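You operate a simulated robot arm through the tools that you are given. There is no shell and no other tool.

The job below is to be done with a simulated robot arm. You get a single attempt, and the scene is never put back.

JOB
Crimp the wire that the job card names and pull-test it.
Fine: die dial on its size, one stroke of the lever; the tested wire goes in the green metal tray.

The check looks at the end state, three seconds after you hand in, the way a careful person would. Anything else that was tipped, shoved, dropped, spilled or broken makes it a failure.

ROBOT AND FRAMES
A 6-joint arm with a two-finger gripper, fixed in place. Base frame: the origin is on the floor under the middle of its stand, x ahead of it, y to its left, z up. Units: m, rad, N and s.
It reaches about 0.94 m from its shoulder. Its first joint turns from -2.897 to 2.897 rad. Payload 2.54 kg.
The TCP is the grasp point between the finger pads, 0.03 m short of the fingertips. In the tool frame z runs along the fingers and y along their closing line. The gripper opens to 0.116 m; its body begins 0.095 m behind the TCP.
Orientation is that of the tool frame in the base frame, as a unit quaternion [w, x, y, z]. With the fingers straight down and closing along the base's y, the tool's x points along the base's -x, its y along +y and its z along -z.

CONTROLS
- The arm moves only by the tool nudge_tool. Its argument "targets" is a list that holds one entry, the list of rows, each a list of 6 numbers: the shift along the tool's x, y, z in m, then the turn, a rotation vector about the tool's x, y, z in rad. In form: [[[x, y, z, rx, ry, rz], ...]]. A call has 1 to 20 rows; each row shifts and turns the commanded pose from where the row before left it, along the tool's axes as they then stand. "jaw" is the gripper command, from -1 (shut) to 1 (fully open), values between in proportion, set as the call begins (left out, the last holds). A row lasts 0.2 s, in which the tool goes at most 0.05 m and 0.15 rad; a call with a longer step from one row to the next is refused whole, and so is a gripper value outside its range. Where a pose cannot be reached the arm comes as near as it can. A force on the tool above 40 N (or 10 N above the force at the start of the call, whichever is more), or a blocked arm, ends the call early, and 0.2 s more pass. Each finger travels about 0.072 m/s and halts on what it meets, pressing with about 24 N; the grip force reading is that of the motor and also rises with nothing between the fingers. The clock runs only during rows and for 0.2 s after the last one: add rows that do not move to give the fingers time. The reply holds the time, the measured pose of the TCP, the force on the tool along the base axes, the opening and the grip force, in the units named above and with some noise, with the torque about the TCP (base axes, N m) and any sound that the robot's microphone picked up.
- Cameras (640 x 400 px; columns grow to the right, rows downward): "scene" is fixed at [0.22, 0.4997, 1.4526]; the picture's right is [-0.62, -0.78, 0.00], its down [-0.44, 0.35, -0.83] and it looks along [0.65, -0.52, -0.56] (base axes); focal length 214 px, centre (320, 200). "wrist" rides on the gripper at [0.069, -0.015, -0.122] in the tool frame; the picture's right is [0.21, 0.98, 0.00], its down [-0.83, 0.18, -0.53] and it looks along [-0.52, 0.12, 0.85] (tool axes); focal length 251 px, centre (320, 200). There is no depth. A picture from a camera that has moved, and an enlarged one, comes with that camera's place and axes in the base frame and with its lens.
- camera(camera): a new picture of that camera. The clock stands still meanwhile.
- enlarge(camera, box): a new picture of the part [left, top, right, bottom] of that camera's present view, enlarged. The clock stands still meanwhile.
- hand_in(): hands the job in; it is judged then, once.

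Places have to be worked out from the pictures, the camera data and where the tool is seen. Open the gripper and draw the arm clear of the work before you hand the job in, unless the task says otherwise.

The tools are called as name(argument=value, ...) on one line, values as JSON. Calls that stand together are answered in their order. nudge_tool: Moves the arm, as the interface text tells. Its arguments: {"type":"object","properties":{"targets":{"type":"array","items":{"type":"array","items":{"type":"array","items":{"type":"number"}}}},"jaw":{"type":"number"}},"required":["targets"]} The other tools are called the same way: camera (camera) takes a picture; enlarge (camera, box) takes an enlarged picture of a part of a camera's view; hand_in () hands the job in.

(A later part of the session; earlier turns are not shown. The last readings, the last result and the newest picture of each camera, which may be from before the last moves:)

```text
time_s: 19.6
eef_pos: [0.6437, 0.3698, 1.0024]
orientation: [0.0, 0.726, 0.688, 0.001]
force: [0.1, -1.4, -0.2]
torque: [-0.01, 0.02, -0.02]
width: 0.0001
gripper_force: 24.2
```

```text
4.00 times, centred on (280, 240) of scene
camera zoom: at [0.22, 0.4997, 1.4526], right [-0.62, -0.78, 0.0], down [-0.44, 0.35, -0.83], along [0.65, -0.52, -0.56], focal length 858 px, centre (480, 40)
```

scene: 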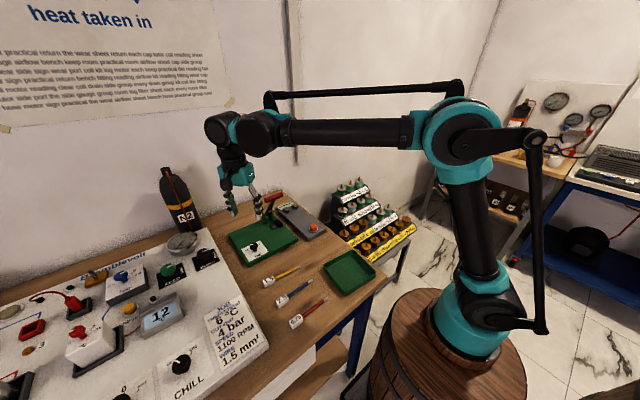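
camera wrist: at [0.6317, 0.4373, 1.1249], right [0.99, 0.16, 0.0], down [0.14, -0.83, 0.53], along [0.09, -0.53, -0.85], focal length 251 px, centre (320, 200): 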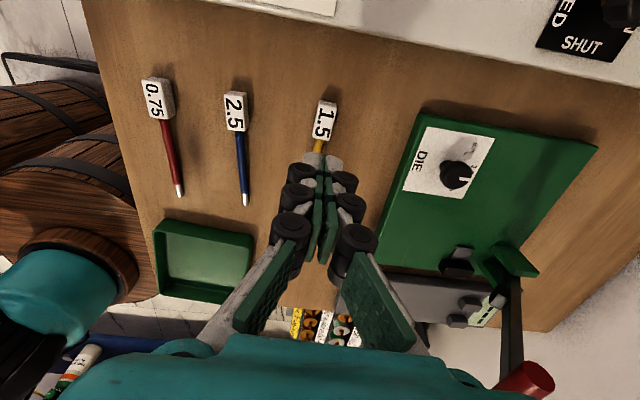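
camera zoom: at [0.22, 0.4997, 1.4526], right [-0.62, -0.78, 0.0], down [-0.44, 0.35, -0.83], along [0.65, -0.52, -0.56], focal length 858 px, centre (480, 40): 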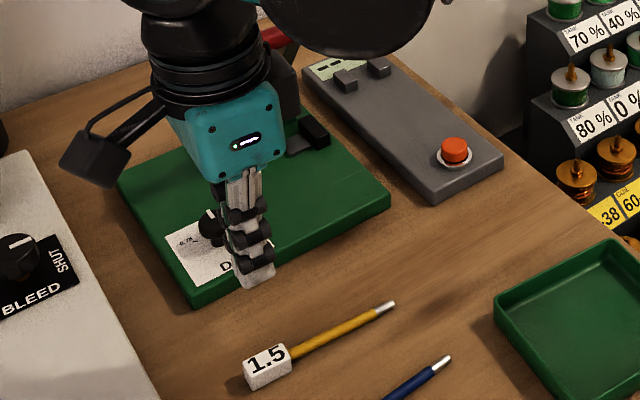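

The width now reads 0, so the block slipped out of the fingertips and stayed on the table. I check how the wire lies now and the shape of the fingertips.

enlarge(camera="wrist", box=[270, 80, 380, 220])

enlarge(camera="scene", box=[275, 225, 305, 275])

enlarge(camera="scene", box=[250, 250, 340, 300])

```text
2.86 times, centred on (325, 150) of wrist
camera zoom: at [0.6317, 0.4373, 1.1249], right [0.99, 0.16, 0.0], down [0.14, -0.83, 0.53], along [0.09, -0.53, -0.85], focal length 718 px, centre (306, 343)
```

zoom: 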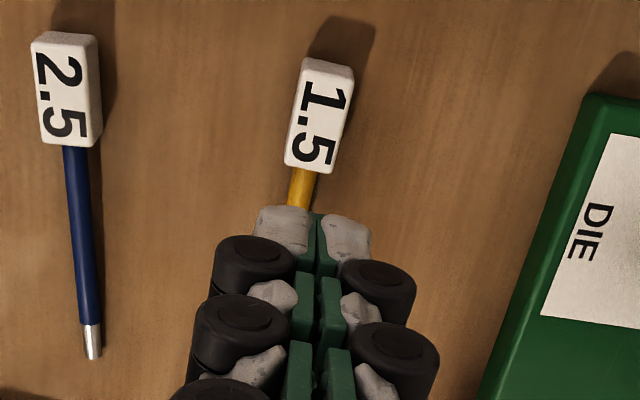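

```text
8.00 times, centred on (290, 250) of scene
camera zoom: at [0.22, 0.4997, 1.4526], right [-0.62, -0.78, 0.0], down [-0.44, 0.35, -0.83], along [0.65, -0.52, -0.56], focal length 1716 px, centre (560, -200)
```

zoom: 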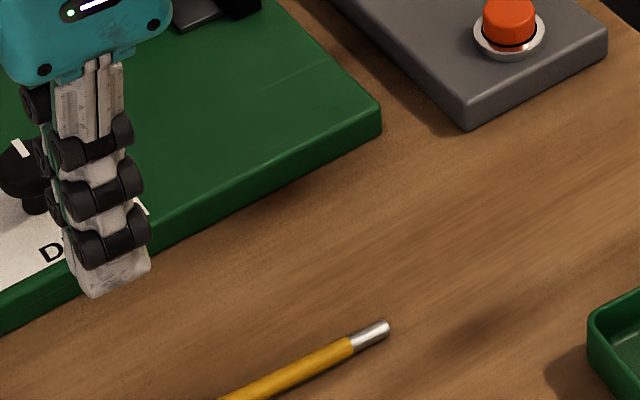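

```text
7.11 times, centred on (295, 275) of scene
camera zoom: at [0.22, 0.4997, 1.4526], right [-0.62, -0.78, 0.0], down [-0.44, 0.35, -0.83], along [0.65, -0.52, -0.56], focal length 1525 px, centre (498, -333)
```

zoom: 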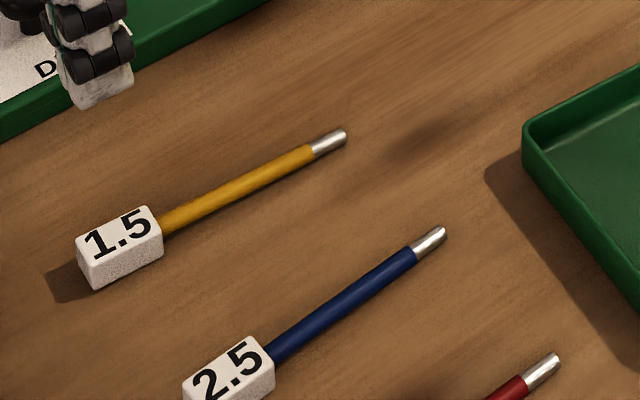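

The wire lies flat as before, moved only a few mm. The block is only about 17 mm tall, so the 3 mm gap left too little overlap. I reopen, re-centre (block about 5 mm along tool x and 3 mm along tool y) and go down until the tips are barely at the table.

nudge_tool(targets=[[[0.005, 0.003, 0, 0, 0, 0], [0, 0, 0.025, 0, 0, 0], [0, 0, 0.025, 0, 0, 0], [0, 0, 0.025, 0, 0, 0]]], jaw=-0.24)

enlarge(camera="wrist", box=[220, 80, 440, 240])

```text
time_s: 20.6
eef_pos: [0.6481, 0.3744, 0.9268]
orientation: [0.0, 0.726, 0.688, 0.0]
force: [0.7, -0.4, 0.2]
torque: [0.0, -0.04, -0.01]
width: 0.0441
gripper_force: 0.2
```

```text
2.50 times, centred on (330, 160) of wrist
camera zoom: at [0.635, 0.4424, 1.0488], right [0.99, 0.16, 0.0], down [0.14, -0.83, 0.53], along [0.09, -0.53, -0.85], focal length 629 px, centre (295, 300)
```

zoom: 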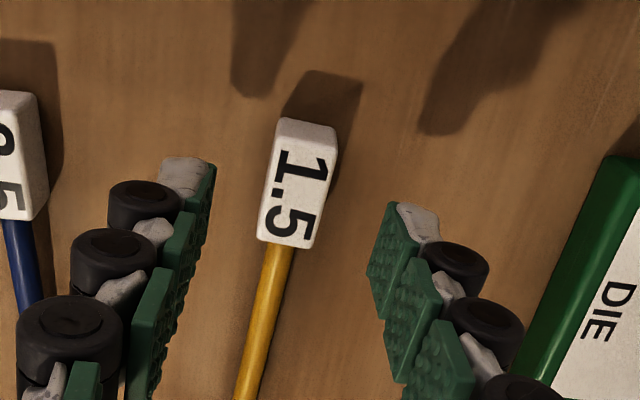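

nudge_tool(targets=[[[0, 0, 0.013, 0, 0, 0], [0, 0, 0.013, 0, 0, 0], [0, 0, 0.0095, 0, 0, 0], [0, 0, 0, 0, 0, 0]]])

```text
time_s: 21.6
eef_pos: [0.647, 0.3732, 0.891]
orientation: [0.0, 0.725, 0.689, 0.0]
force: [1.0, -0.3, 0.1]
torque: [0.0, 0.0, 0.02]
width: 0.0441
gripper_force: 0.0
```

There is no contact yet at z 0.891. I go 0.8 mm lower, to a hair above the table, and close.

nudge_tool(targets=[[[0, 0, 0.0008, 0, 0, 0], [0, 0, 0, 0, 0, 0]]])

nudge_tool(targets=[[[0, 0, 0, 0, 0, 0], [0, 0, 0, 0, 0, 0], [0, 0, 0, 0, 0, 0], [0, 0, 0, 0, 0, 0], [0, 0, 0, 0, 0, 0], [0, 0, 0, 0, 0, 0]]], jaw=-1)

enlarge(camera="wrist", box=[220, 80, 440, 240])

enlarge(camera="scene", box=[250, 245, 310, 295])

```text
time_s: 22.2
eef_pos: [0.6459, 0.3751, 0.8905]
orientation: [0.0, 0.725, 0.689, 0.0]
force: [0.3, 0.5, -0.4]
torque: [-0.03, 0.0, 0.02]
width: 0.0439
gripper_force: 0.1
```

```text
time_s: 23.6
eef_pos: [0.6466, 0.3732, 0.891]
orientation: [-0.001, 0.725, 0.689, 0.0]
force: [-0.6, -0.8, 0.3]
torque: [0.02, 0.02, 0.04]
width: 0.0169
gripper_force: 23.7
```

```text
2.50 times, centred on (330, 160) of wrist
camera zoom: at [0.6344, 0.4429, 1.0128], right [0.99, 0.16, 0.0], down [0.14, -0.83, 0.53], along [0.09, -0.53, -0.85], focal length 629 px, centre (295, 300)
```

zoom: 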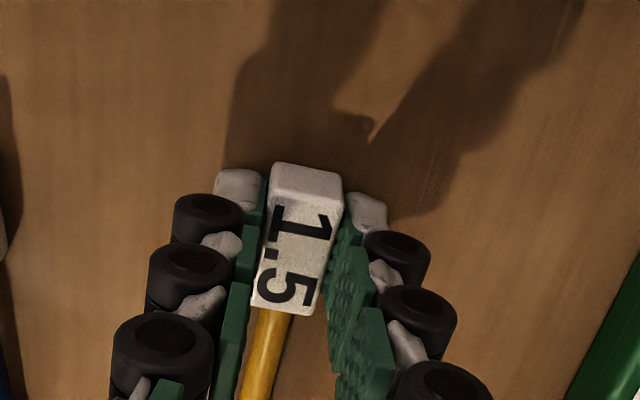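

```text
8.00 times, centred on (280, 270) of scene
camera zoom: at [0.22, 0.4997, 1.4526], right [-0.62, -0.78, 0.0], down [-0.44, 0.35, -0.83], along [0.65, -0.52, -0.56], focal length 1716 px, centre (640, -360)
```

zoom: 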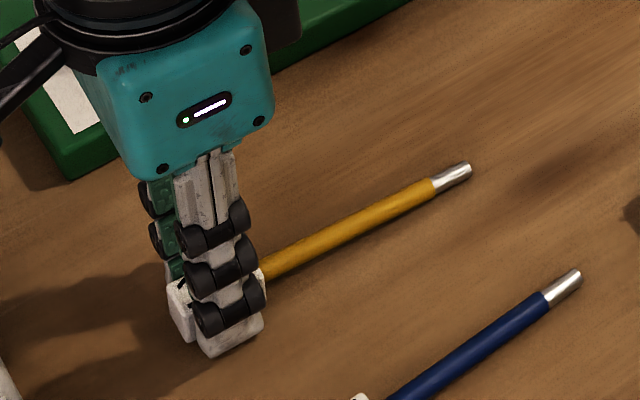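

It is gripped again at 0.0169 m. I lift very slowly and watch the width.

nudge_tool(targets=[[[0, 0, -0.002, 0, 0, 0], [0, 0, -0.002, 0, 0, 0], [0, 0, -0.002, 0, 0, 0], [0, 0, 0, 0, 0, 0]]])

enlarge(camera="wrist", box=[220, 80, 440, 240])

enlarge(camera="scene", box=[250, 245, 310, 295])

```text
time_s: 24.6
eef_pos: [0.646, 0.3735, 0.8959]
orientation: [0.0, 0.726, 0.688, 0.0]
force: [-0.8, 0.0, 0.7]
torque: [0.01, -0.01, 0.01]
width: 0.0168
gripper_force: 24.1
```

```text
2.50 times, centred on (330, 160) of wrist
camera zoom: at [0.6347, 0.4427, 1.0186], right [0.99, 0.16, 0.0], down [0.14, -0.83, 0.53], along [0.09, -0.53, -0.85], focal length 629 px, centre (295, 300)
```

zoom: 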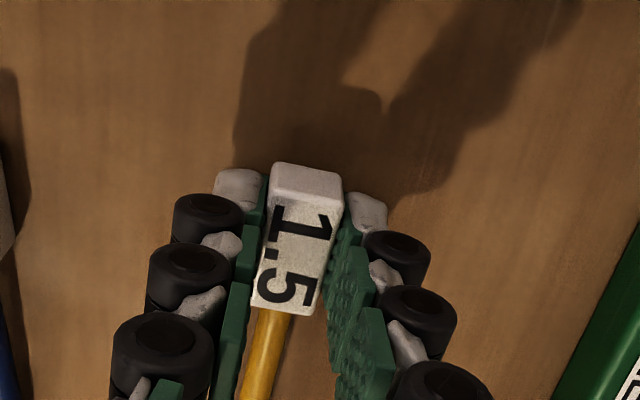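

```text
8.00 times, centred on (280, 270) of scene
camera zoom: at [0.22, 0.4997, 1.4526], right [-0.62, -0.78, 0.0], down [-0.44, 0.35, -0.83], along [0.65, -0.52, -0.56], focal length 1716 px, centre (640, -360)
```

zoom: 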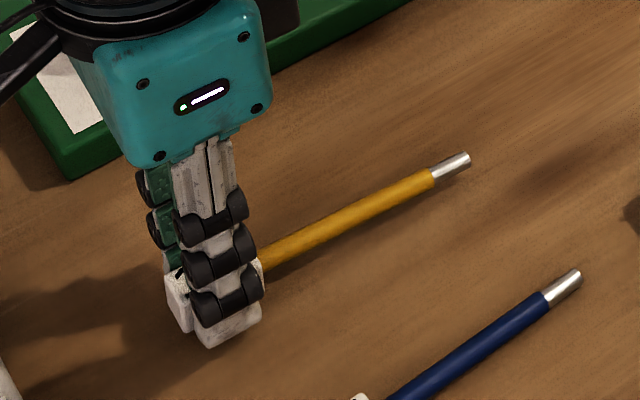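

The block is rising with the fingers this time. I continue slowly.

nudge_tool(targets=[[[0, 0, -0.004, 0, 0, 0], [0, 0, -0.006, 0, 0, 0], [0, 0, -0.008, 0, 0, 0], [0, 0, -0.008, 0, 0, 0], [0, 0, -0.006, 0, 0, 0], [0, 0, -0.003, 0, 0, 0], [0, 0, 0, 0, 0, 0]]])

camera(camera="wrist")

enlarge(camera="scene", box=[250, 225, 330, 295])

```text
time_s: 26.2
eef_pos: [0.6469, 0.374, 0.9319]
orientation: [0.0, 0.725, 0.688, 0.0]
force: [0.1, 0.6, 0.9]
torque: [0.02, 0.04, 0.0]
width: 0.0167
gripper_force: 24.0
```

```text
taken
camera wrist: at [0.635, 0.4428, 1.0543], right [0.99, 0.16, 0.0], down [0.14, -0.83, 0.53], along [0.09, -0.53, -0.85], focal length 251 px, centre (320, 200)
```

wrist: 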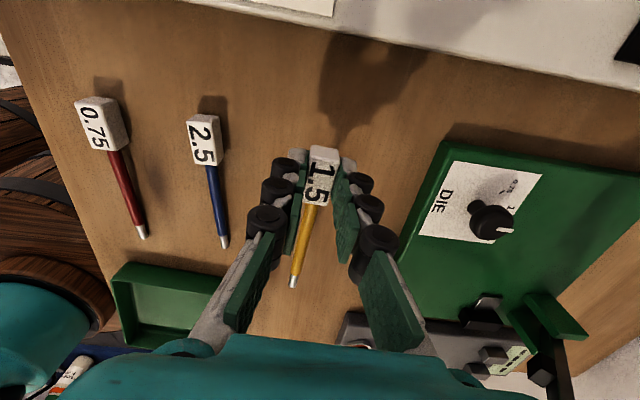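

```text
5.71 times, centred on (290, 260) of scene
camera zoom: at [0.22, 0.4997, 1.4526], right [-0.62, -0.78, 0.0], down [-0.44, 0.35, -0.83], along [0.65, -0.52, -0.56], focal length 1226 px, centre (491, -143)
```

zoom: 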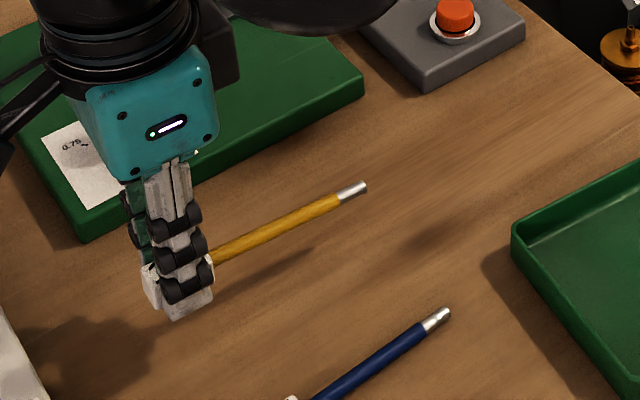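

The wire is held and off the table. Before carrying it to the nest I check the gripper's outline and look at the nest again from here.

enlarge(camera="scene", box=[225, 195, 315, 290])

enlarge(camera="wrist", box=[440, 270, 600, 400])

enlarge(camera="wrist", box=[250, 130, 390, 300])

```text
4.21 times, centred on (270, 242) of scene
camera zoom: at [0.22, 0.4997, 1.4526], right [-0.62, -0.78, 0.0], down [-0.44, 0.35, -0.83], along [0.65, -0.52, -0.56], focal length 903 px, centre (530, 21)
```

zoom: 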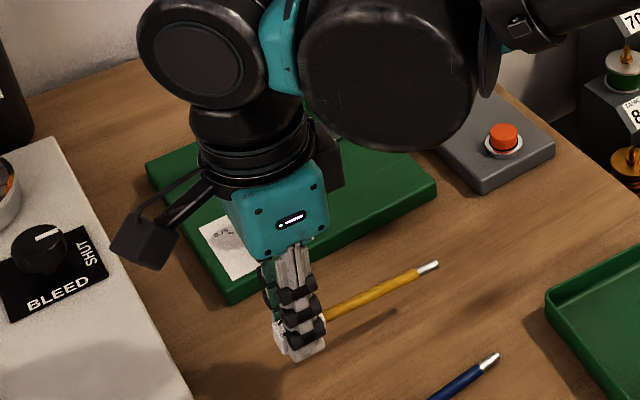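

```text
3.08 times, centred on (520, 335) of wrist
camera zoom: at [0.635, 0.4428, 1.0543], right [0.99, 0.16, 0.0], down [0.14, -0.83, 0.53], along [0.09, -0.53, -0.85], focal length 774 px, centre (-295, -215)
```

zoom: 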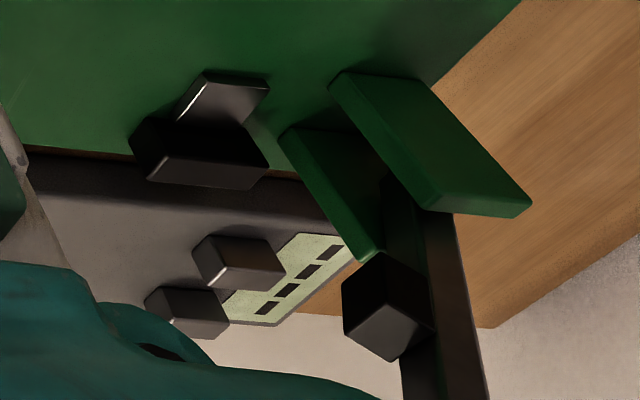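

```text
2.35 times, centred on (320, 215) of wrist
camera zoom: at [0.635, 0.4428, 1.0543], right [0.99, 0.16, 0.0], down [0.14, -0.83, 0.53], along [0.09, -0.53, -0.85], focal length 592 px, centre (320, 165)
```

zoom: 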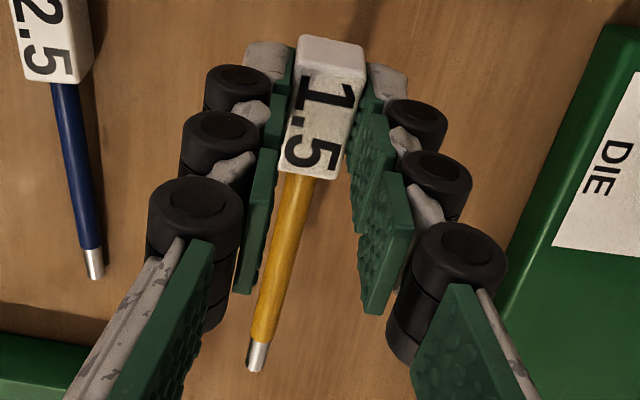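

The nest comes out as: anvil x 0.842–0.865, y 0.222–0.246, top z ≈ 0.883, and stop face y ≈ 0.222. The plate top is at about 0.879. The wire tip is about 0.112 m ahead of the TCP. I carry the wire gently over to x ≈ 0.852, holding the tip clear of the lever.

nudge_tool(targets=[[[0, 0, -0.012, 0, 0, -0.026], [0, 0, -0.016, 0, 0, -0.026], [0.001, 0.008, 0, 0, 0, 0], [0.001, 0.012, 0, 0, 0, 0], [0.001, 0.016, 0, 0, 0, 0], [0.001, 0.018, 0, 0, 0, 0], [0.001, 0.018, 0, 0, 0, 0], [0.001, 0.018, 0, 0, 0, 0], [0.001, 0.018, 0, 0, 0, 0], [0.001, 0.018, 0, 0, 0, 0], [0.001, 0.018, 0, 0, 0, 0], [0.001, 0.018, 0, 0, 0, 0], [0.001, 0.018, 0, 0, 0, 0], [0.001, 0.014, 0, 0, 0, 0], [0, 0.008, 0, 0, 0, 0], [0, 0.0036, 0, 0, 0, 0], [0, 0, 0, 0, 0, 0]]])

camera(camera="wrist")

camera(camera="scene")

```text
time_s: 29.8
eef_pos: [0.8524, 0.3856, 0.9595]
orientation: [0.0, 0.707, 0.707, -0.001]
force: [0.0, -0.6, 0.0]
torque: [-0.04, 0.0, 0.0]
width: 0.0169
gripper_force: 23.7
```

```text
taken
camera wrist: at [0.8368, 0.4538, 1.0819], right [0.98, 0.21, 0.0], down [0.18, -0.83, 0.53], along [0.12, -0.52, -0.85], focal length 251 px, centre (320, 200)
```

wrist: 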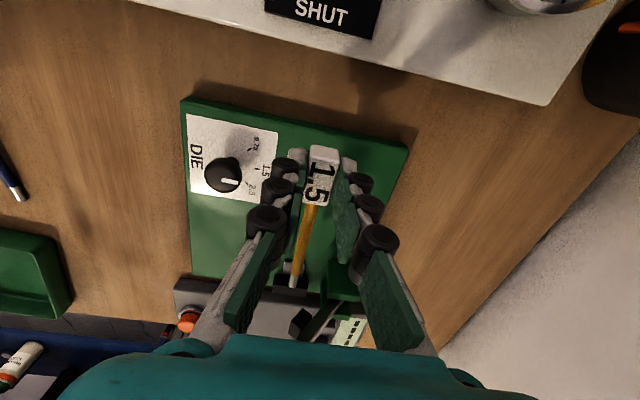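

```text
taken
```

scene: 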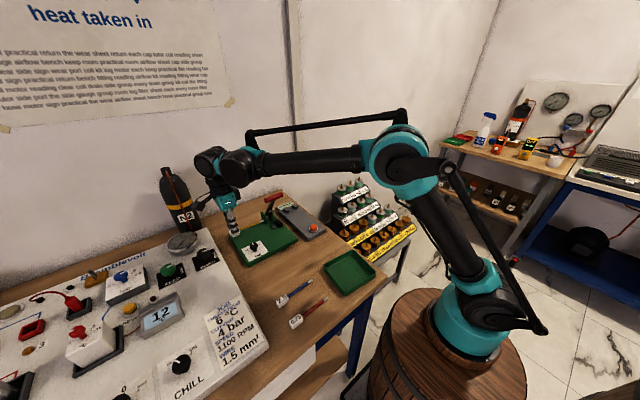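

enlarge(camera="wrist", box=[250, 210, 380, 350])

enlarge(camera="scene", box=[210, 170, 310, 270])

enlarge(camera="scene", box=[225, 205, 285, 255])

```text
2.86 times, centred on (315, 280) of wrist
camera zoom: at [0.8368, 0.4538, 1.0819], right [0.98, 0.21, 0.0], down [0.18, -0.83, 0.53], along [0.12, -0.52, -0.85], focal length 718 px, centre (334, -29)
```

zoom: 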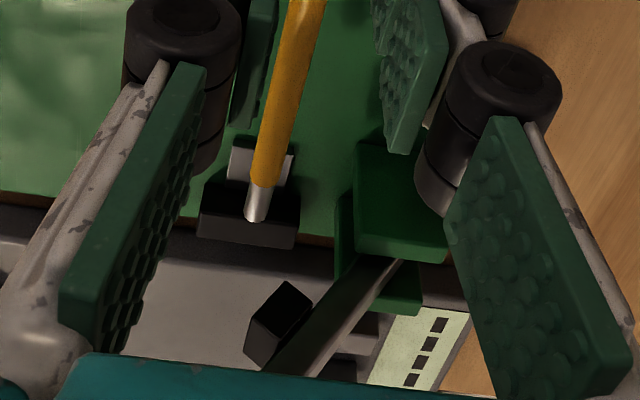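

```text
4.00 times, centred on (260, 220) of scene
camera zoom: at [0.22, 0.4997, 1.4526], right [-0.62, -0.78, 0.0], down [-0.44, 0.35, -0.83], along [0.65, -0.52, -0.56], focal length 858 px, centre (560, 120)
```

zoom: 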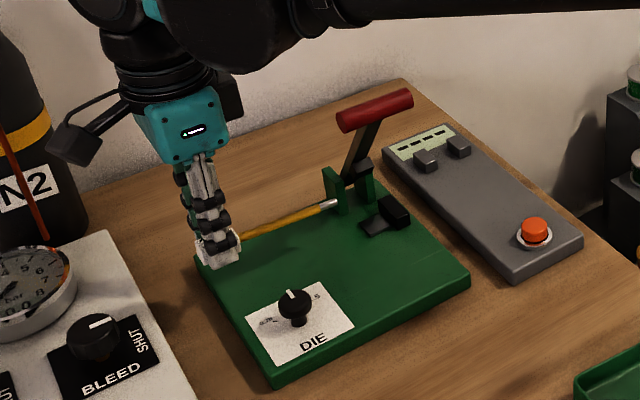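

```text
8.00 times, centred on (255, 230) of scene
camera zoom: at [0.22, 0.4997, 1.4526], right [-0.62, -0.78, 0.0], down [-0.44, 0.35, -0.83], along [0.65, -0.52, -0.56], focal length 1716 px, centre (840, -40)
```

zoom: 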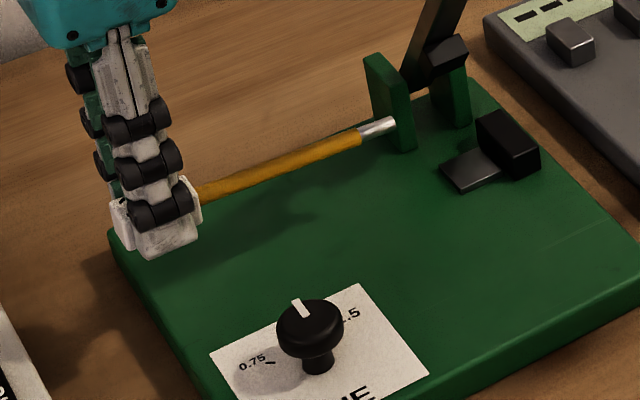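

The view confirms the anvil centre at about (0.854, 0.235) and the stop across x 0.835–0.873. The wire is aligned with y, with its tip at x ≈ 0.852. I shift 2 mm in x and descend to just above anvil level before sliding it in.

nudge_tool(targets=[[[0, 0.001, 0.006, 0, 0, 0], [0, 0.001, 0.01, 0, 0, 0], [0, 0, 0.012, 0, 0, 0], [0, 0, 0.01, 0, 0, 0], [0, 0, 0.0045, 0, 0, 0], [0, 0, 0, 0, 0, 0]]])

enlarge(camera="wrist", box=[250, 180, 380, 350])

enlarge(camera="scene", box=[225, 205, 285, 255])

```text
time_s: 31.2
eef_pos: [0.8549, 0.3843, 0.9174]
orientation: [0.001, 0.707, 0.707, 0.0]
force: [0.0, -0.5, -0.5]
torque: [0.03, 0.0, -0.02]
width: 0.0168
gripper_force: 23.6
```

```text
2.35 times, centred on (315, 265) of wrist
camera zoom: at [0.8388, 0.4541, 1.0394], right [0.98, 0.21, 0.0], down [0.18, -0.83, 0.53], along [0.12, -0.52, -0.85], focal length 592 px, centre (332, 47)
```

zoom: 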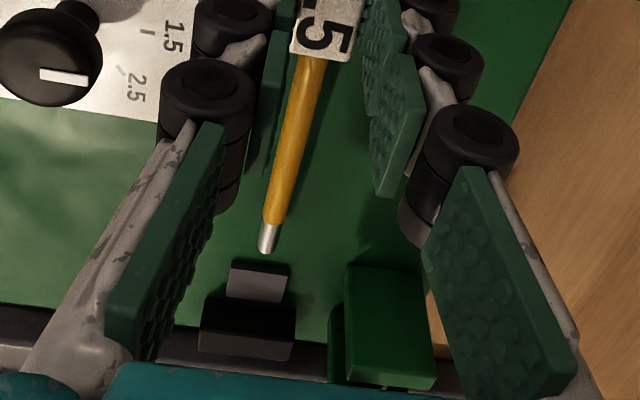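

```text
8.00 times, centred on (255, 230) of scene
camera zoom: at [0.22, 0.4997, 1.4526], right [-0.62, -0.78, 0.0], down [-0.44, 0.35, -0.83], along [0.65, -0.52, -0.56], focal length 1716 px, centre (840, -40)
```

zoom: 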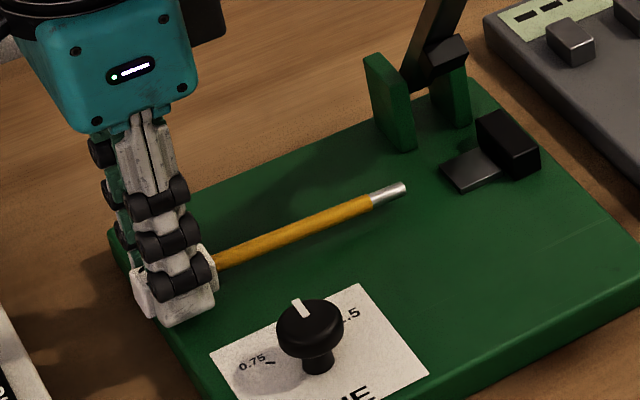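

The wire points straight at the anvil. I slide it toward the stop (−y) by 44 mm and check before lowering.

nudge_tool(targets=[[[-0.006, 0, 0, 0, 0, 0], [-0.008, 0, 0, 0, 0, 0], [-0.008, 0, 0, 0, 0, 0], [-0.008, 0, 0, 0, 0, 0], [-0.008, 0, 0, 0, 0, 0], [-0.006, 0, 0, 0, 0, 0], [0, 0, 0, 0, 0, 0]]])

enlarge(camera="wrist", box=[250, 180, 380, 350])

enlarge(camera="scene", box=[240, 190, 300, 245])

```text
time_s: 32.8
eef_pos: [0.8538, 0.3419, 0.9173]
orientation: [0.0, 0.707, 0.707, 0.001]
force: [-1.3, -0.1, -0.1]
torque: [0.02, 0.01, -0.02]
width: 0.0164
gripper_force: 23.9
```

```text
2.35 times, centred on (315, 265) of wrist
camera zoom: at [0.8388, 0.4098, 1.0395], right [0.98, 0.21, 0.0], down [0.18, -0.83, 0.53], along [0.11, -0.52, -0.85], focal length 592 px, centre (332, 47)
```

zoom: 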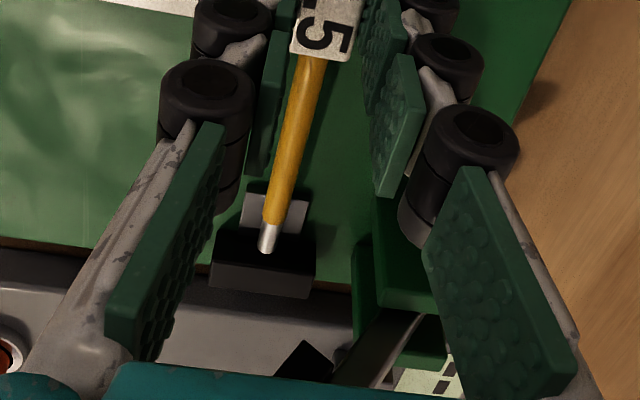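

```text
7.27 times, centred on (270, 218) of scene
camera zoom: at [0.22, 0.4997, 1.4526], right [-0.62, -0.78, 0.0], down [-0.44, 0.35, -0.83], along [0.65, -0.52, -0.56], focal length 1560 px, centre (684, 73)
```

zoom: 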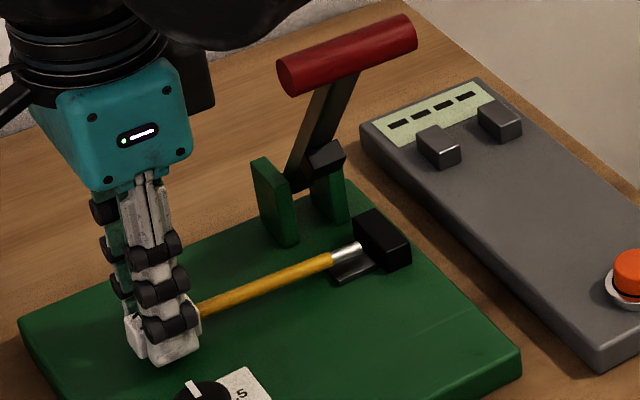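

The ferrule hovers over the anvil with about 9 mm left to the stop face. I slide 6 mm more and then lower gently in small steps.

nudge_tool(targets=[[[-0.003, 0, 0, 0, 0, 0], [-0.003, 0, 0, 0, 0, 0], [0, 0, 0.0015, 0, 0, 0], [0, 0, 0.0015, 0, 0, 0], [0, 0, 0.0015, 0, 0, 0], [0, 0, 0, 0, 0, 0]]])

enlarge(camera="scene", box=[240, 190, 300, 245])

enlarge(camera="wrist", box=[270, 220, 350, 300])

```text
time_s: 34.2
eef_pos: [0.8547, 0.3368, 0.9124]
orientation: [0.0, 0.707, 0.707, 0.001]
force: [0.3, 20.6, 1.2]
torque: [0.3, 0.0, -0.05]
width: 0.0168
gripper_force: 23.5
```

```text
7.27 times, centred on (270, 218) of scene
camera zoom: at [0.22, 0.4997, 1.4526], right [-0.62, -0.78, 0.0], down [-0.44, 0.35, -0.83], along [0.65, -0.52, -0.56], focal length 1560 px, centre (684, 73)
```

zoom: 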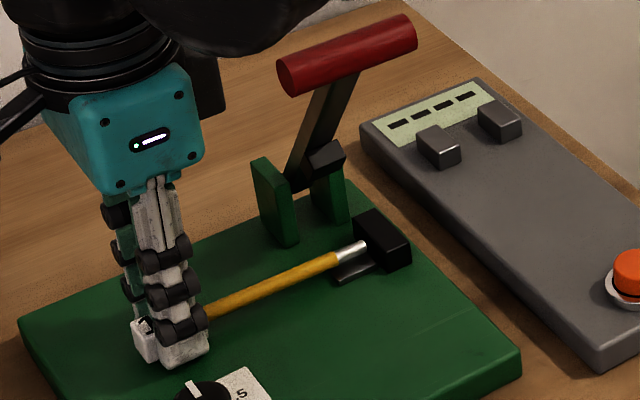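

```text
5.00 times, centred on (310, 260) of wrist
camera zoom: at [0.8388, 0.4051, 1.0348], right [0.98, 0.22, 0.0], down [0.18, -0.83, 0.53], along [0.12, -0.52, -0.85], focal length 1257 px, centre (370, -100)
```

zoom: 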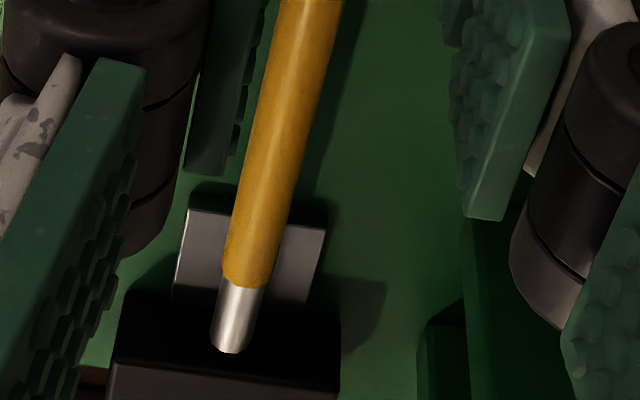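

The 20 N force along +y shows the tip has reached the stop. I back off slightly to release that pressure, then continue lowering.

nudge_tool(targets=[[[0.0015, 0, 0, 0, 0, 0], [0, 0, 0, 0, 0, 0]]])

```text
time_s: 34.8
eef_pos: [0.8546, 0.3379, 0.912]
orientation: [0.001, 0.707, 0.707, -0.001]
force: [-1.1, 10.5, -2.7]
torque: [0.56, 0.0, -0.07]
width: 0.017
gripper_force: 23.8
```

nudge_tool(targets=[[[0.0015, 0, 0, 0, 0, 0], [0.0005, 0, 0, 0, 0, 0], [0, 0, 0, 0, 0, 0]]])

enlarge(camera="scene", box=[240, 200, 300, 250])

enlarge(camera="wrist", box=[250, 120, 390, 300])

```text
time_s: 35.6
eef_pos: [0.8542, 0.3386, 0.913]
orientation: [-0.001, 0.707, 0.707, 0.0]
force: [-1.0, -0.6, -0.3]
torque: [0.02, 0.01, 0.0]
width: 0.0165
gripper_force: 23.6
```

```text
8.00 times, centred on (270, 225) of scene
camera zoom: at [0.22, 0.4997, 1.4526], right [-0.62, -0.78, 0.0], down [-0.44, 0.35, -0.83], along [0.65, -0.52, -0.56], focal length 1716 px, centre (720, 0)
```

zoom: 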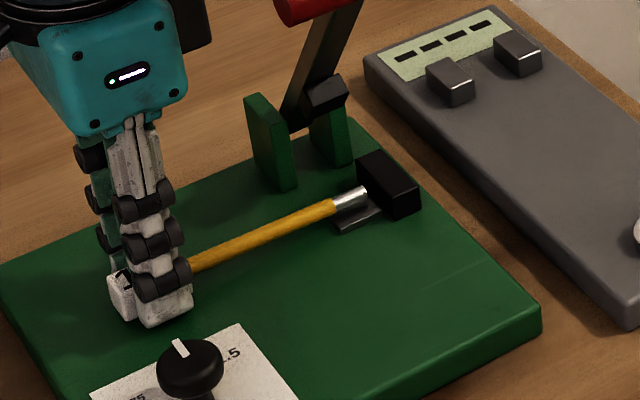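

```text
2.22 times, centred on (320, 210) of wrist
camera zoom: at [0.839, 0.4073, 1.035], right [0.98, 0.21, 0.0], down [0.18, -0.83, 0.53], along [0.11, -0.52, -0.85], focal length 559 px, centre (320, 178)
```

zoom: 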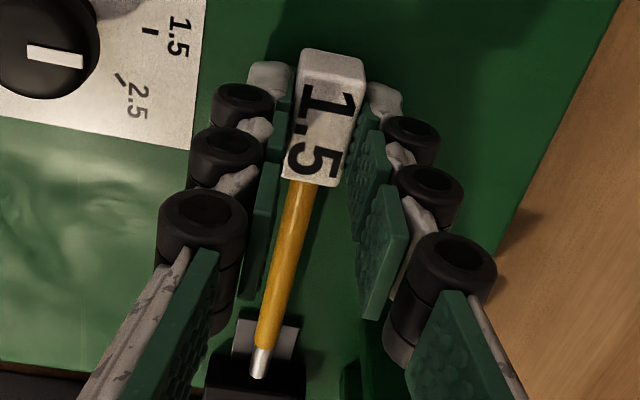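

The side force is now zero and the tip is next to the stop. I lower in 1 mm steps and watch for contact.

nudge_tool(targets=[[[0, 0, 0.001, 0, 0, 0], [0, 0, 0.001, 0, 0, 0], [0, 0, 0, 0, 0, 0]]])

```text
time_s: 36.4
eef_pos: [0.8546, 0.3395, 0.9105]
orientation: [0.0, 0.707, 0.707, -0.001]
force: [0.7, 0.4, 1.5]
torque: [-0.12, -0.02, 0.01]
width: 0.0169
gripper_force: 23.5
```

The small torque of −0.12 N·m suggests the ferrule is just touching the anvil. I go 1 mm lower.

nudge_tool(targets=[[[0, 0, 0.001, 0, 0, 0], [0, 0, 0, 0, 0, 0]]])

enlarge(camera="scene", box=[235, 215, 285, 250])

```text
time_s: 37.0
eef_pos: [0.8539, 0.3393, 0.9104]
orientation: [0.0, 0.708, 0.706, 0.0]
force: [0.7, 0.6, 6.9]
torque: [-0.67, 0.0, 0.05]
width: 0.0166
gripper_force: 24.2
```

```text
11.43 times, centred on (260, 232) of scene
camera zoom: at [0.22, 0.4997, 1.4526], right [-0.62, -0.78, 0.0], down [-0.44, 0.35, -0.83], along [0.65, -0.52, -0.56], focal length 2451 px, centre (1006, -171)
```

zoom: 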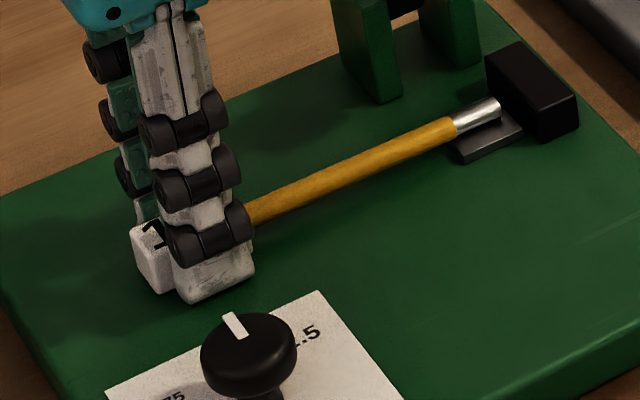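

The ferrule presses on the anvil with about 6 N and the block is at the plate. I release by opening only to about 34 mm, well clear of the dial knob.

nudge_tool(targets=[[[0, 0, 0, 0, 0, 0], [0, 0, 0, 0, 0, 0], [0, 0, 0, 0, 0, 0]]], jaw=-0.4)

enlarge(camera="wrist", box=[250, 120, 390, 300])

enlarge(camera="scene", box=[235, 215, 285, 250])

```text
time_s: 37.8
eef_pos: [0.8548, 0.3394, 0.9094]
orientation: [0.001, 0.707, 0.707, 0.001]
force: [0.0, 1.0, 1.2]
torque: [-0.02, -0.01, -0.01]
width: 0.0344
gripper_force: 0.0
```

```text
2.22 times, centred on (320, 210) of wrist
camera zoom: at [0.8392, 0.4075, 1.0321], right [0.98, 0.21, 0.0], down [0.18, -0.83, 0.53], along [0.12, -0.52, -0.85], focal length 559 px, centre (320, 178)
```

zoom: 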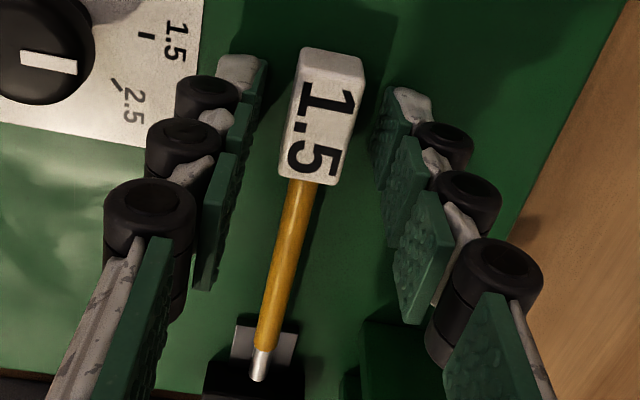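

```text
11.43 times, centred on (260, 232) of scene
camera zoom: at [0.22, 0.4997, 1.4526], right [-0.62, -0.78, 0.0], down [-0.44, 0.35, -0.83], along [0.65, -0.52, -0.56], focal length 2451 px, centre (1006, -171)
```

zoom: 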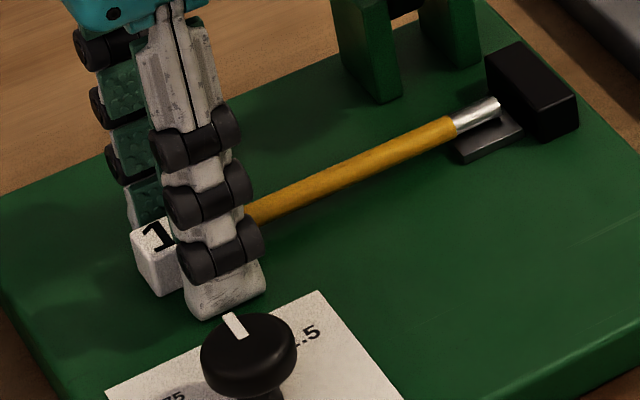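

The wire rests in the nest with the ferrule on the anvil against the stop. I rise straight up, easing away from the lever, and check the wire stayed put.

nudge_tool(targets=[[[0, 0, -0.006, 0, 0, 0], [0, 0, -0.012, 0, 0, 0], [0, 0, -0.02, 0, 0, 0], [0.005, 0, -0.03, 0, 0, 0], [0.005, 0, -0.03, 0, 0, 0], [0.005, 0, -0.03, 0, 0, 0], [0, 0, -0.03, 0, 0, 0], [0, 0, -0.03, 0, 0, 0], [0, 0, -0.012, 0, 0, 0]]])

camera(camera="wrist")

enlarge(camera="scene", box=[230, 190, 310, 250])

```text
time_s: 39.8
eef_pos: [0.8541, 0.355, 1.1108]
orientation: [0.0, 0.707, 0.707, 0.001]
force: [-0.8, 0.5, -0.6]
torque: [0.0, -0.01, 0.02]
width: 0.035
gripper_force: 0.1
```

```text
taken
camera wrist: at [0.8382, 0.4223, 1.2321], right [0.98, 0.21, 0.0], down [0.18, -0.83, 0.53], along [0.11, -0.52, -0.85], focal length 251 px, centre (320, 200)
```

wrist: 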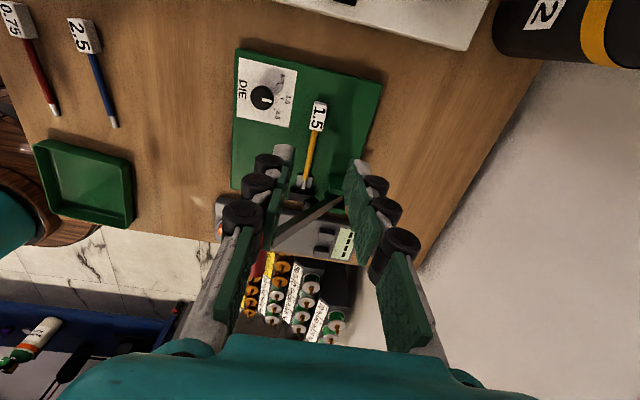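

```text
6.67 times, centred on (270, 220) of scene
camera zoom: at [0.22, 0.4997, 1.4526], right [-0.62, -0.78, 0.0], down [-0.44, 0.35, -0.83], along [0.65, -0.52, -0.56], focal length 1430 px, centre (653, 67)
```

zoom: 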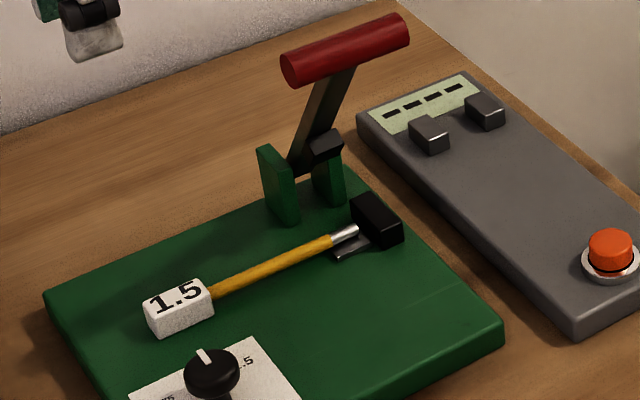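

enlarge(camera="wrist", box=[240, 140, 360, 290])

enlarge(camera="wrist", box=[230, 70, 330, 140])

```text
2.67 times, centred on (300, 215) of wrist
camera zoom: at [0.8382, 0.4223, 1.2321], right [0.98, 0.21, 0.0], down [0.18, -0.83, 0.53], along [0.11, -0.52, -0.85], focal length 670 px, centre (373, 160)
```

zoom: 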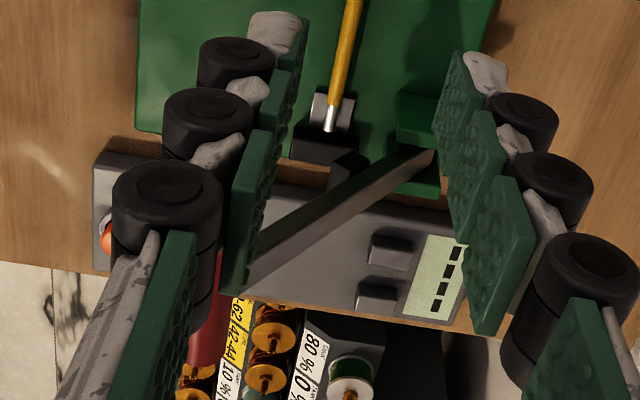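

```text
5.71 times, centred on (280, 105) of wrist
camera zoom: at [0.8382, 0.4223, 1.2321], right [0.98, 0.21, 0.0], down [0.18, -0.83, 0.53], along [0.11, -0.52, -0.85], focal length 1437 px, centre (549, 743)
```

zoom: 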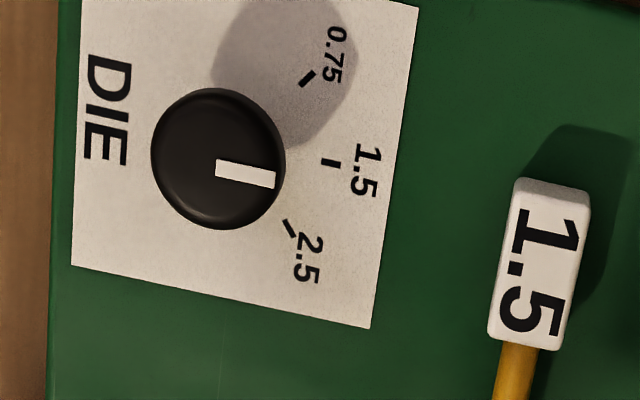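

The dial pointer is parallel to the 1.5 tick and the wire sits well in the nest. I close the gripper and move above the red lever handle at about (0.808, 0.234, 1.042).

nudge_tool(targets=[[[0, 0, 0, 0, 0, 0], [-0.02, -0.008, 0, 0, 0, 0], [-0.025, -0.01, 0, 0, 0, 0], [-0.025, -0.01, 0, 0, 0, 0], [-0.025, -0.01, 0, 0, 0, 0], [-0.0255, -0.01, 0, 0, 0, 0]]], jaw=-1)

camera(camera="wrist")

enlarge(camera="scene", box=[220, 150, 320, 250])

```text
time_s: 41.2
eef_pos: [0.8062, 0.234, 1.1091]
orientation: [0.0, 0.707, 0.707, 0.0]
force: [0.5, 1.0, 0.3]
torque: [-0.04, -0.05, -0.01]
width: 0.0
gripper_force: 23.9
```

```text
taken
camera wrist: at [0.7901, 0.3022, 1.2322], right [0.98, 0.22, 0.0], down [0.18, -0.83, 0.53], along [0.12, -0.52, -0.85], focal length 251 px, centre (320, 200)
```

wrist: 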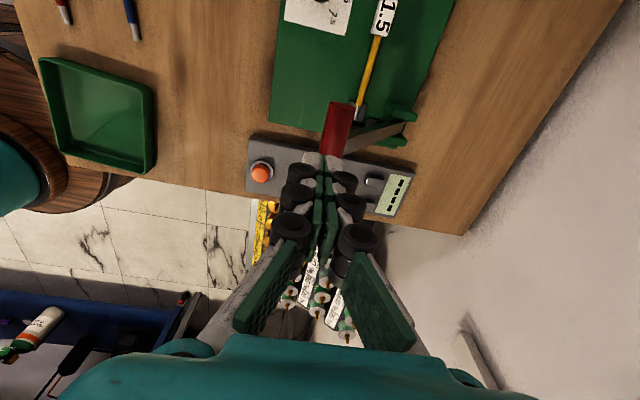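

```text
4.00 times, centred on (270, 200) of scene
camera zoom: at [0.22, 0.4997, 1.4526], right [-0.62, -0.78, 0.0], down [-0.44, 0.35, -0.83], along [0.65, -0.52, -0.56], focal length 858 px, centre (520, 200)
```

zoom: 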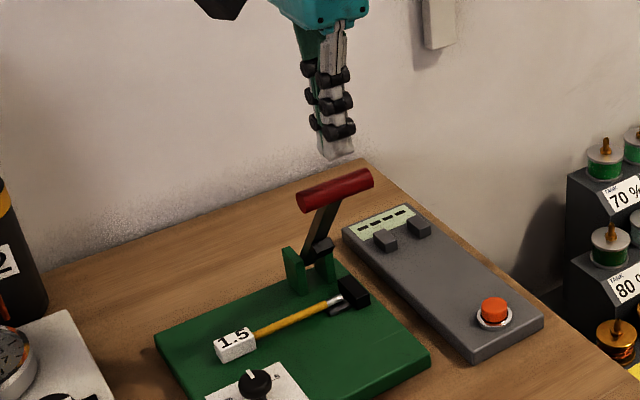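

The handle's centre line is at x ≈ 0.812. I shift 5 mm in x and come down to touch the top of the handle.

nudge_tool(targets=[[[0, 0.005, 0.008, 0, 0, 0], [0, 0, 0.009, 0, 0, 0], [0, 0, 0.006, 0, 0, 0], [0, 0, 0, 0, 0, 0]]])

enlarge(camera="scene", box=[240, 150, 320, 240])

enlarge(camera="wrist", box=[250, 80, 410, 200])

```text
time_s: 42.2
eef_pos: [0.8116, 0.2336, 1.0864]
orientation: [0.0, 0.707, 0.707, -0.001]
force: [0.3, 0.1, -0.1]
torque: [0.01, -0.01, 0.01]
width: 0.0
gripper_force: 23.8
```

```text
4.44 times, centred on (280, 195) of scene
camera zoom: at [0.22, 0.4997, 1.4526], right [-0.62, -0.78, 0.0], down [-0.44, 0.35, -0.83], along [0.65, -0.52, -0.56], focal length 953 px, centre (498, 222)
```

zoom: 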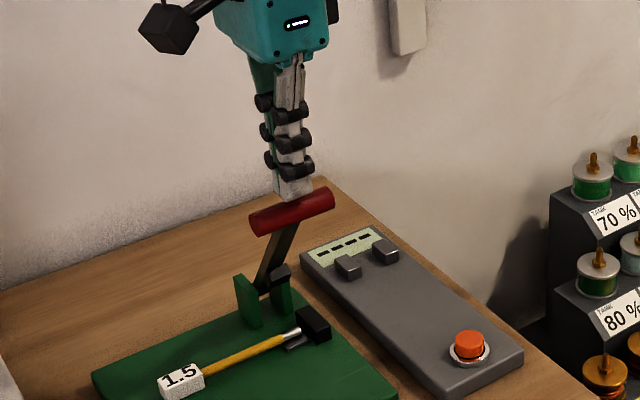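

```text
3.33 times, centred on (330, 140) of wrist
camera zoom: at [0.7958, 0.3022, 1.2088], right [0.98, 0.21, 0.0], down [0.18, -0.83, 0.53], along [0.12, -0.52, -0.85], focal length 838 px, centre (287, 400)
```

zoom: 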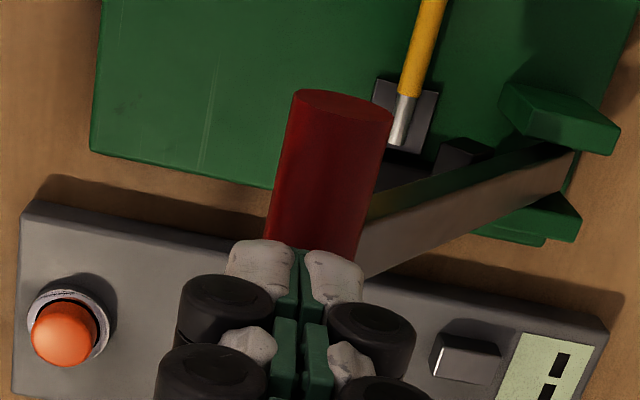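

The fingertips are centred over the handle, a few mm above it. I start the single stroke, pressing down while following the handle's arc toward −x.

nudge_tool(targets=[[[0, 0, 0.005, 0, 0, 0], [0, -0.012, 0.013, 0, 0, 0], [0, -0.013, 0.014, 0, 0, 0], [0, -0.0116, 0.0145, 0, 0, 0], [0, -0.01, 0.0154, 0, 0, 0], [0, -0.0083, 0.0163, 0, 0, 0]]])

enlarge(camera="scene", box=[220, 160, 320, 260])

enlarge(camera="wrist", box=[250, 80, 410, 200])

```text
time_s: 43.6
eef_pos: [0.756, 0.2336, 1.0092]
orientation: [0.001, 0.708, 0.707, 0.0]
force: [0.1, 0.2, 1.8]
torque: [0.0, -0.01, 0.01]
width: 0.0
gripper_force: 23.9
```

```text
4.00 times, centred on (270, 210) of scene
camera zoom: at [0.22, 0.4997, 1.4526], right [-0.62, -0.78, 0.0], down [-0.44, 0.35, -0.83], along [0.65, -0.52, -0.56], focal length 858 px, centre (520, 160)
```

zoom: 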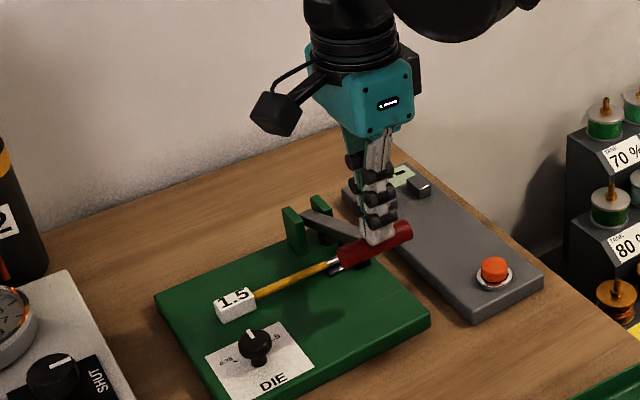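

```text
3.33 times, centred on (330, 140) of wrist
camera zoom: at [0.7402, 0.3021, 1.1304], right [0.98, 0.21, 0.0], down [0.18, -0.83, 0.53], along [0.12, -0.52, -0.85], focal length 838 px, centre (287, 400)
```

zoom: 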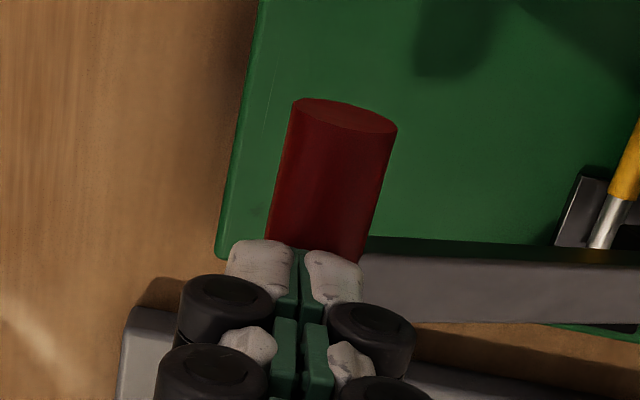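

The lever follows smoothly at about 2 N with the handle under the fingertips. I continue down to complete the stroke.

nudge_tool(targets=[[[0, -0.006, 0.0165, 0, 0, 0], [0, -0.0045, 0.0165, 0, 0, 0], [0, -0.0025, 0.012, 0, 0, 0]]])

enlarge(camera="scene", box=[220, 170, 320, 270])

enlarge(camera="wrist", box=[250, 80, 410, 200])

```text
time_s: 44.4
eef_pos: [0.7434, 0.2341, 0.9627]
orientation: [0.001, 0.706, 0.708, 0.0]
force: [-0.1, 0.7, 3.2]
torque: [-0.03, 0.0, 0.03]
width: 0.0001
gripper_force: 24.2
```

```text
4.00 times, centred on (270, 220) of scene
camera zoom: at [0.22, 0.4997, 1.4526], right [-0.62, -0.78, 0.0], down [-0.44, 0.35, -0.83], along [0.65, -0.52, -0.56], focal length 858 px, centre (520, 120)
```

zoom: 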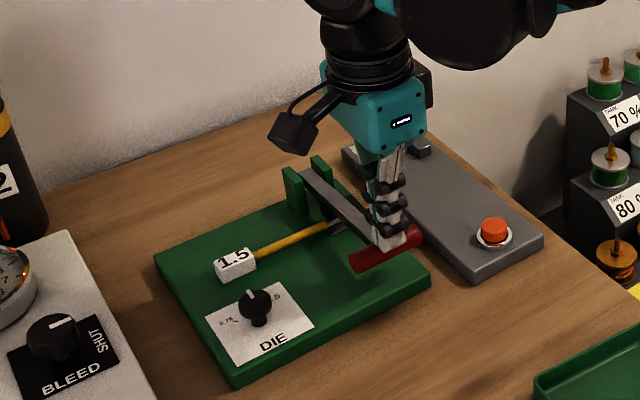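

```text
3.33 times, centred on (330, 140) of wrist
camera zoom: at [0.7277, 0.3023, 1.0856], right [0.98, 0.21, 0.0], down [0.18, -0.83, 0.53], along [0.12, -0.52, -0.85], focal length 838 px, centre (287, 400)
```

zoom: 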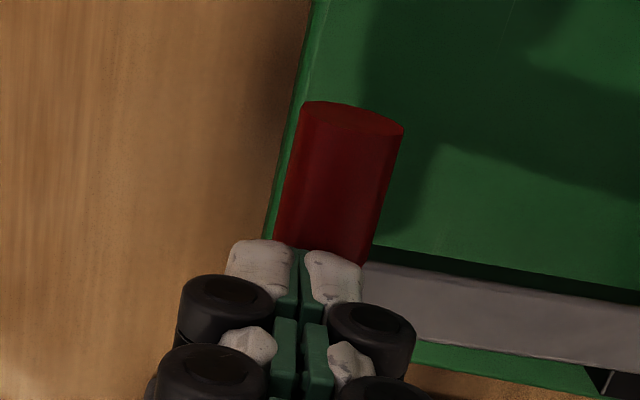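

The force is 3 N with no stop yet, and the handle is at about z 0.92. I continue in smaller steps until the hammer bottoms out.

nudge_tool(targets=[[[0, -0.0005, 0.006, 0, 0, 0], [0, 0, 0.005, 0, 0, 0], [0, 0, 0, 0, 0, 0]]])

enlarge(camera="scene", box=[240, 200, 300, 255])

```text
time_s: 45.2
eef_pos: [0.7436, 0.2336, 0.9532]
orientation: [0.0, 0.708, 0.707, 0.0]
force: [-0.2, 0.9, 1.9]
torque: [0.03, 0.01, -0.01]
width: 0.0
gripper_force: 24.1
```

```text
7.27 times, centred on (270, 228) of scene
camera zoom: at [0.22, 0.4997, 1.4526], right [-0.62, -0.78, 0.0], down [-0.44, 0.35, -0.83], along [0.65, -0.52, -0.56], focal length 1560 px, centre (684, 0)
```

zoom: 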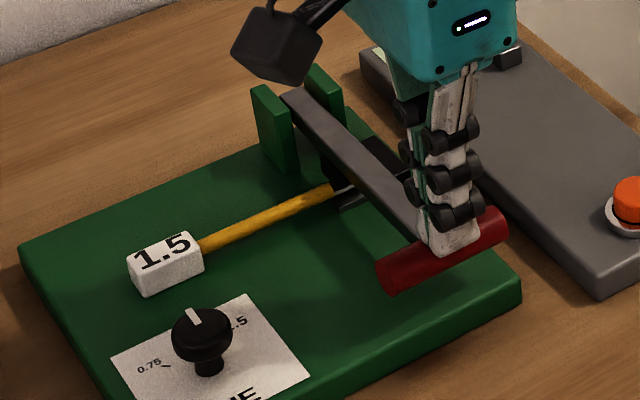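

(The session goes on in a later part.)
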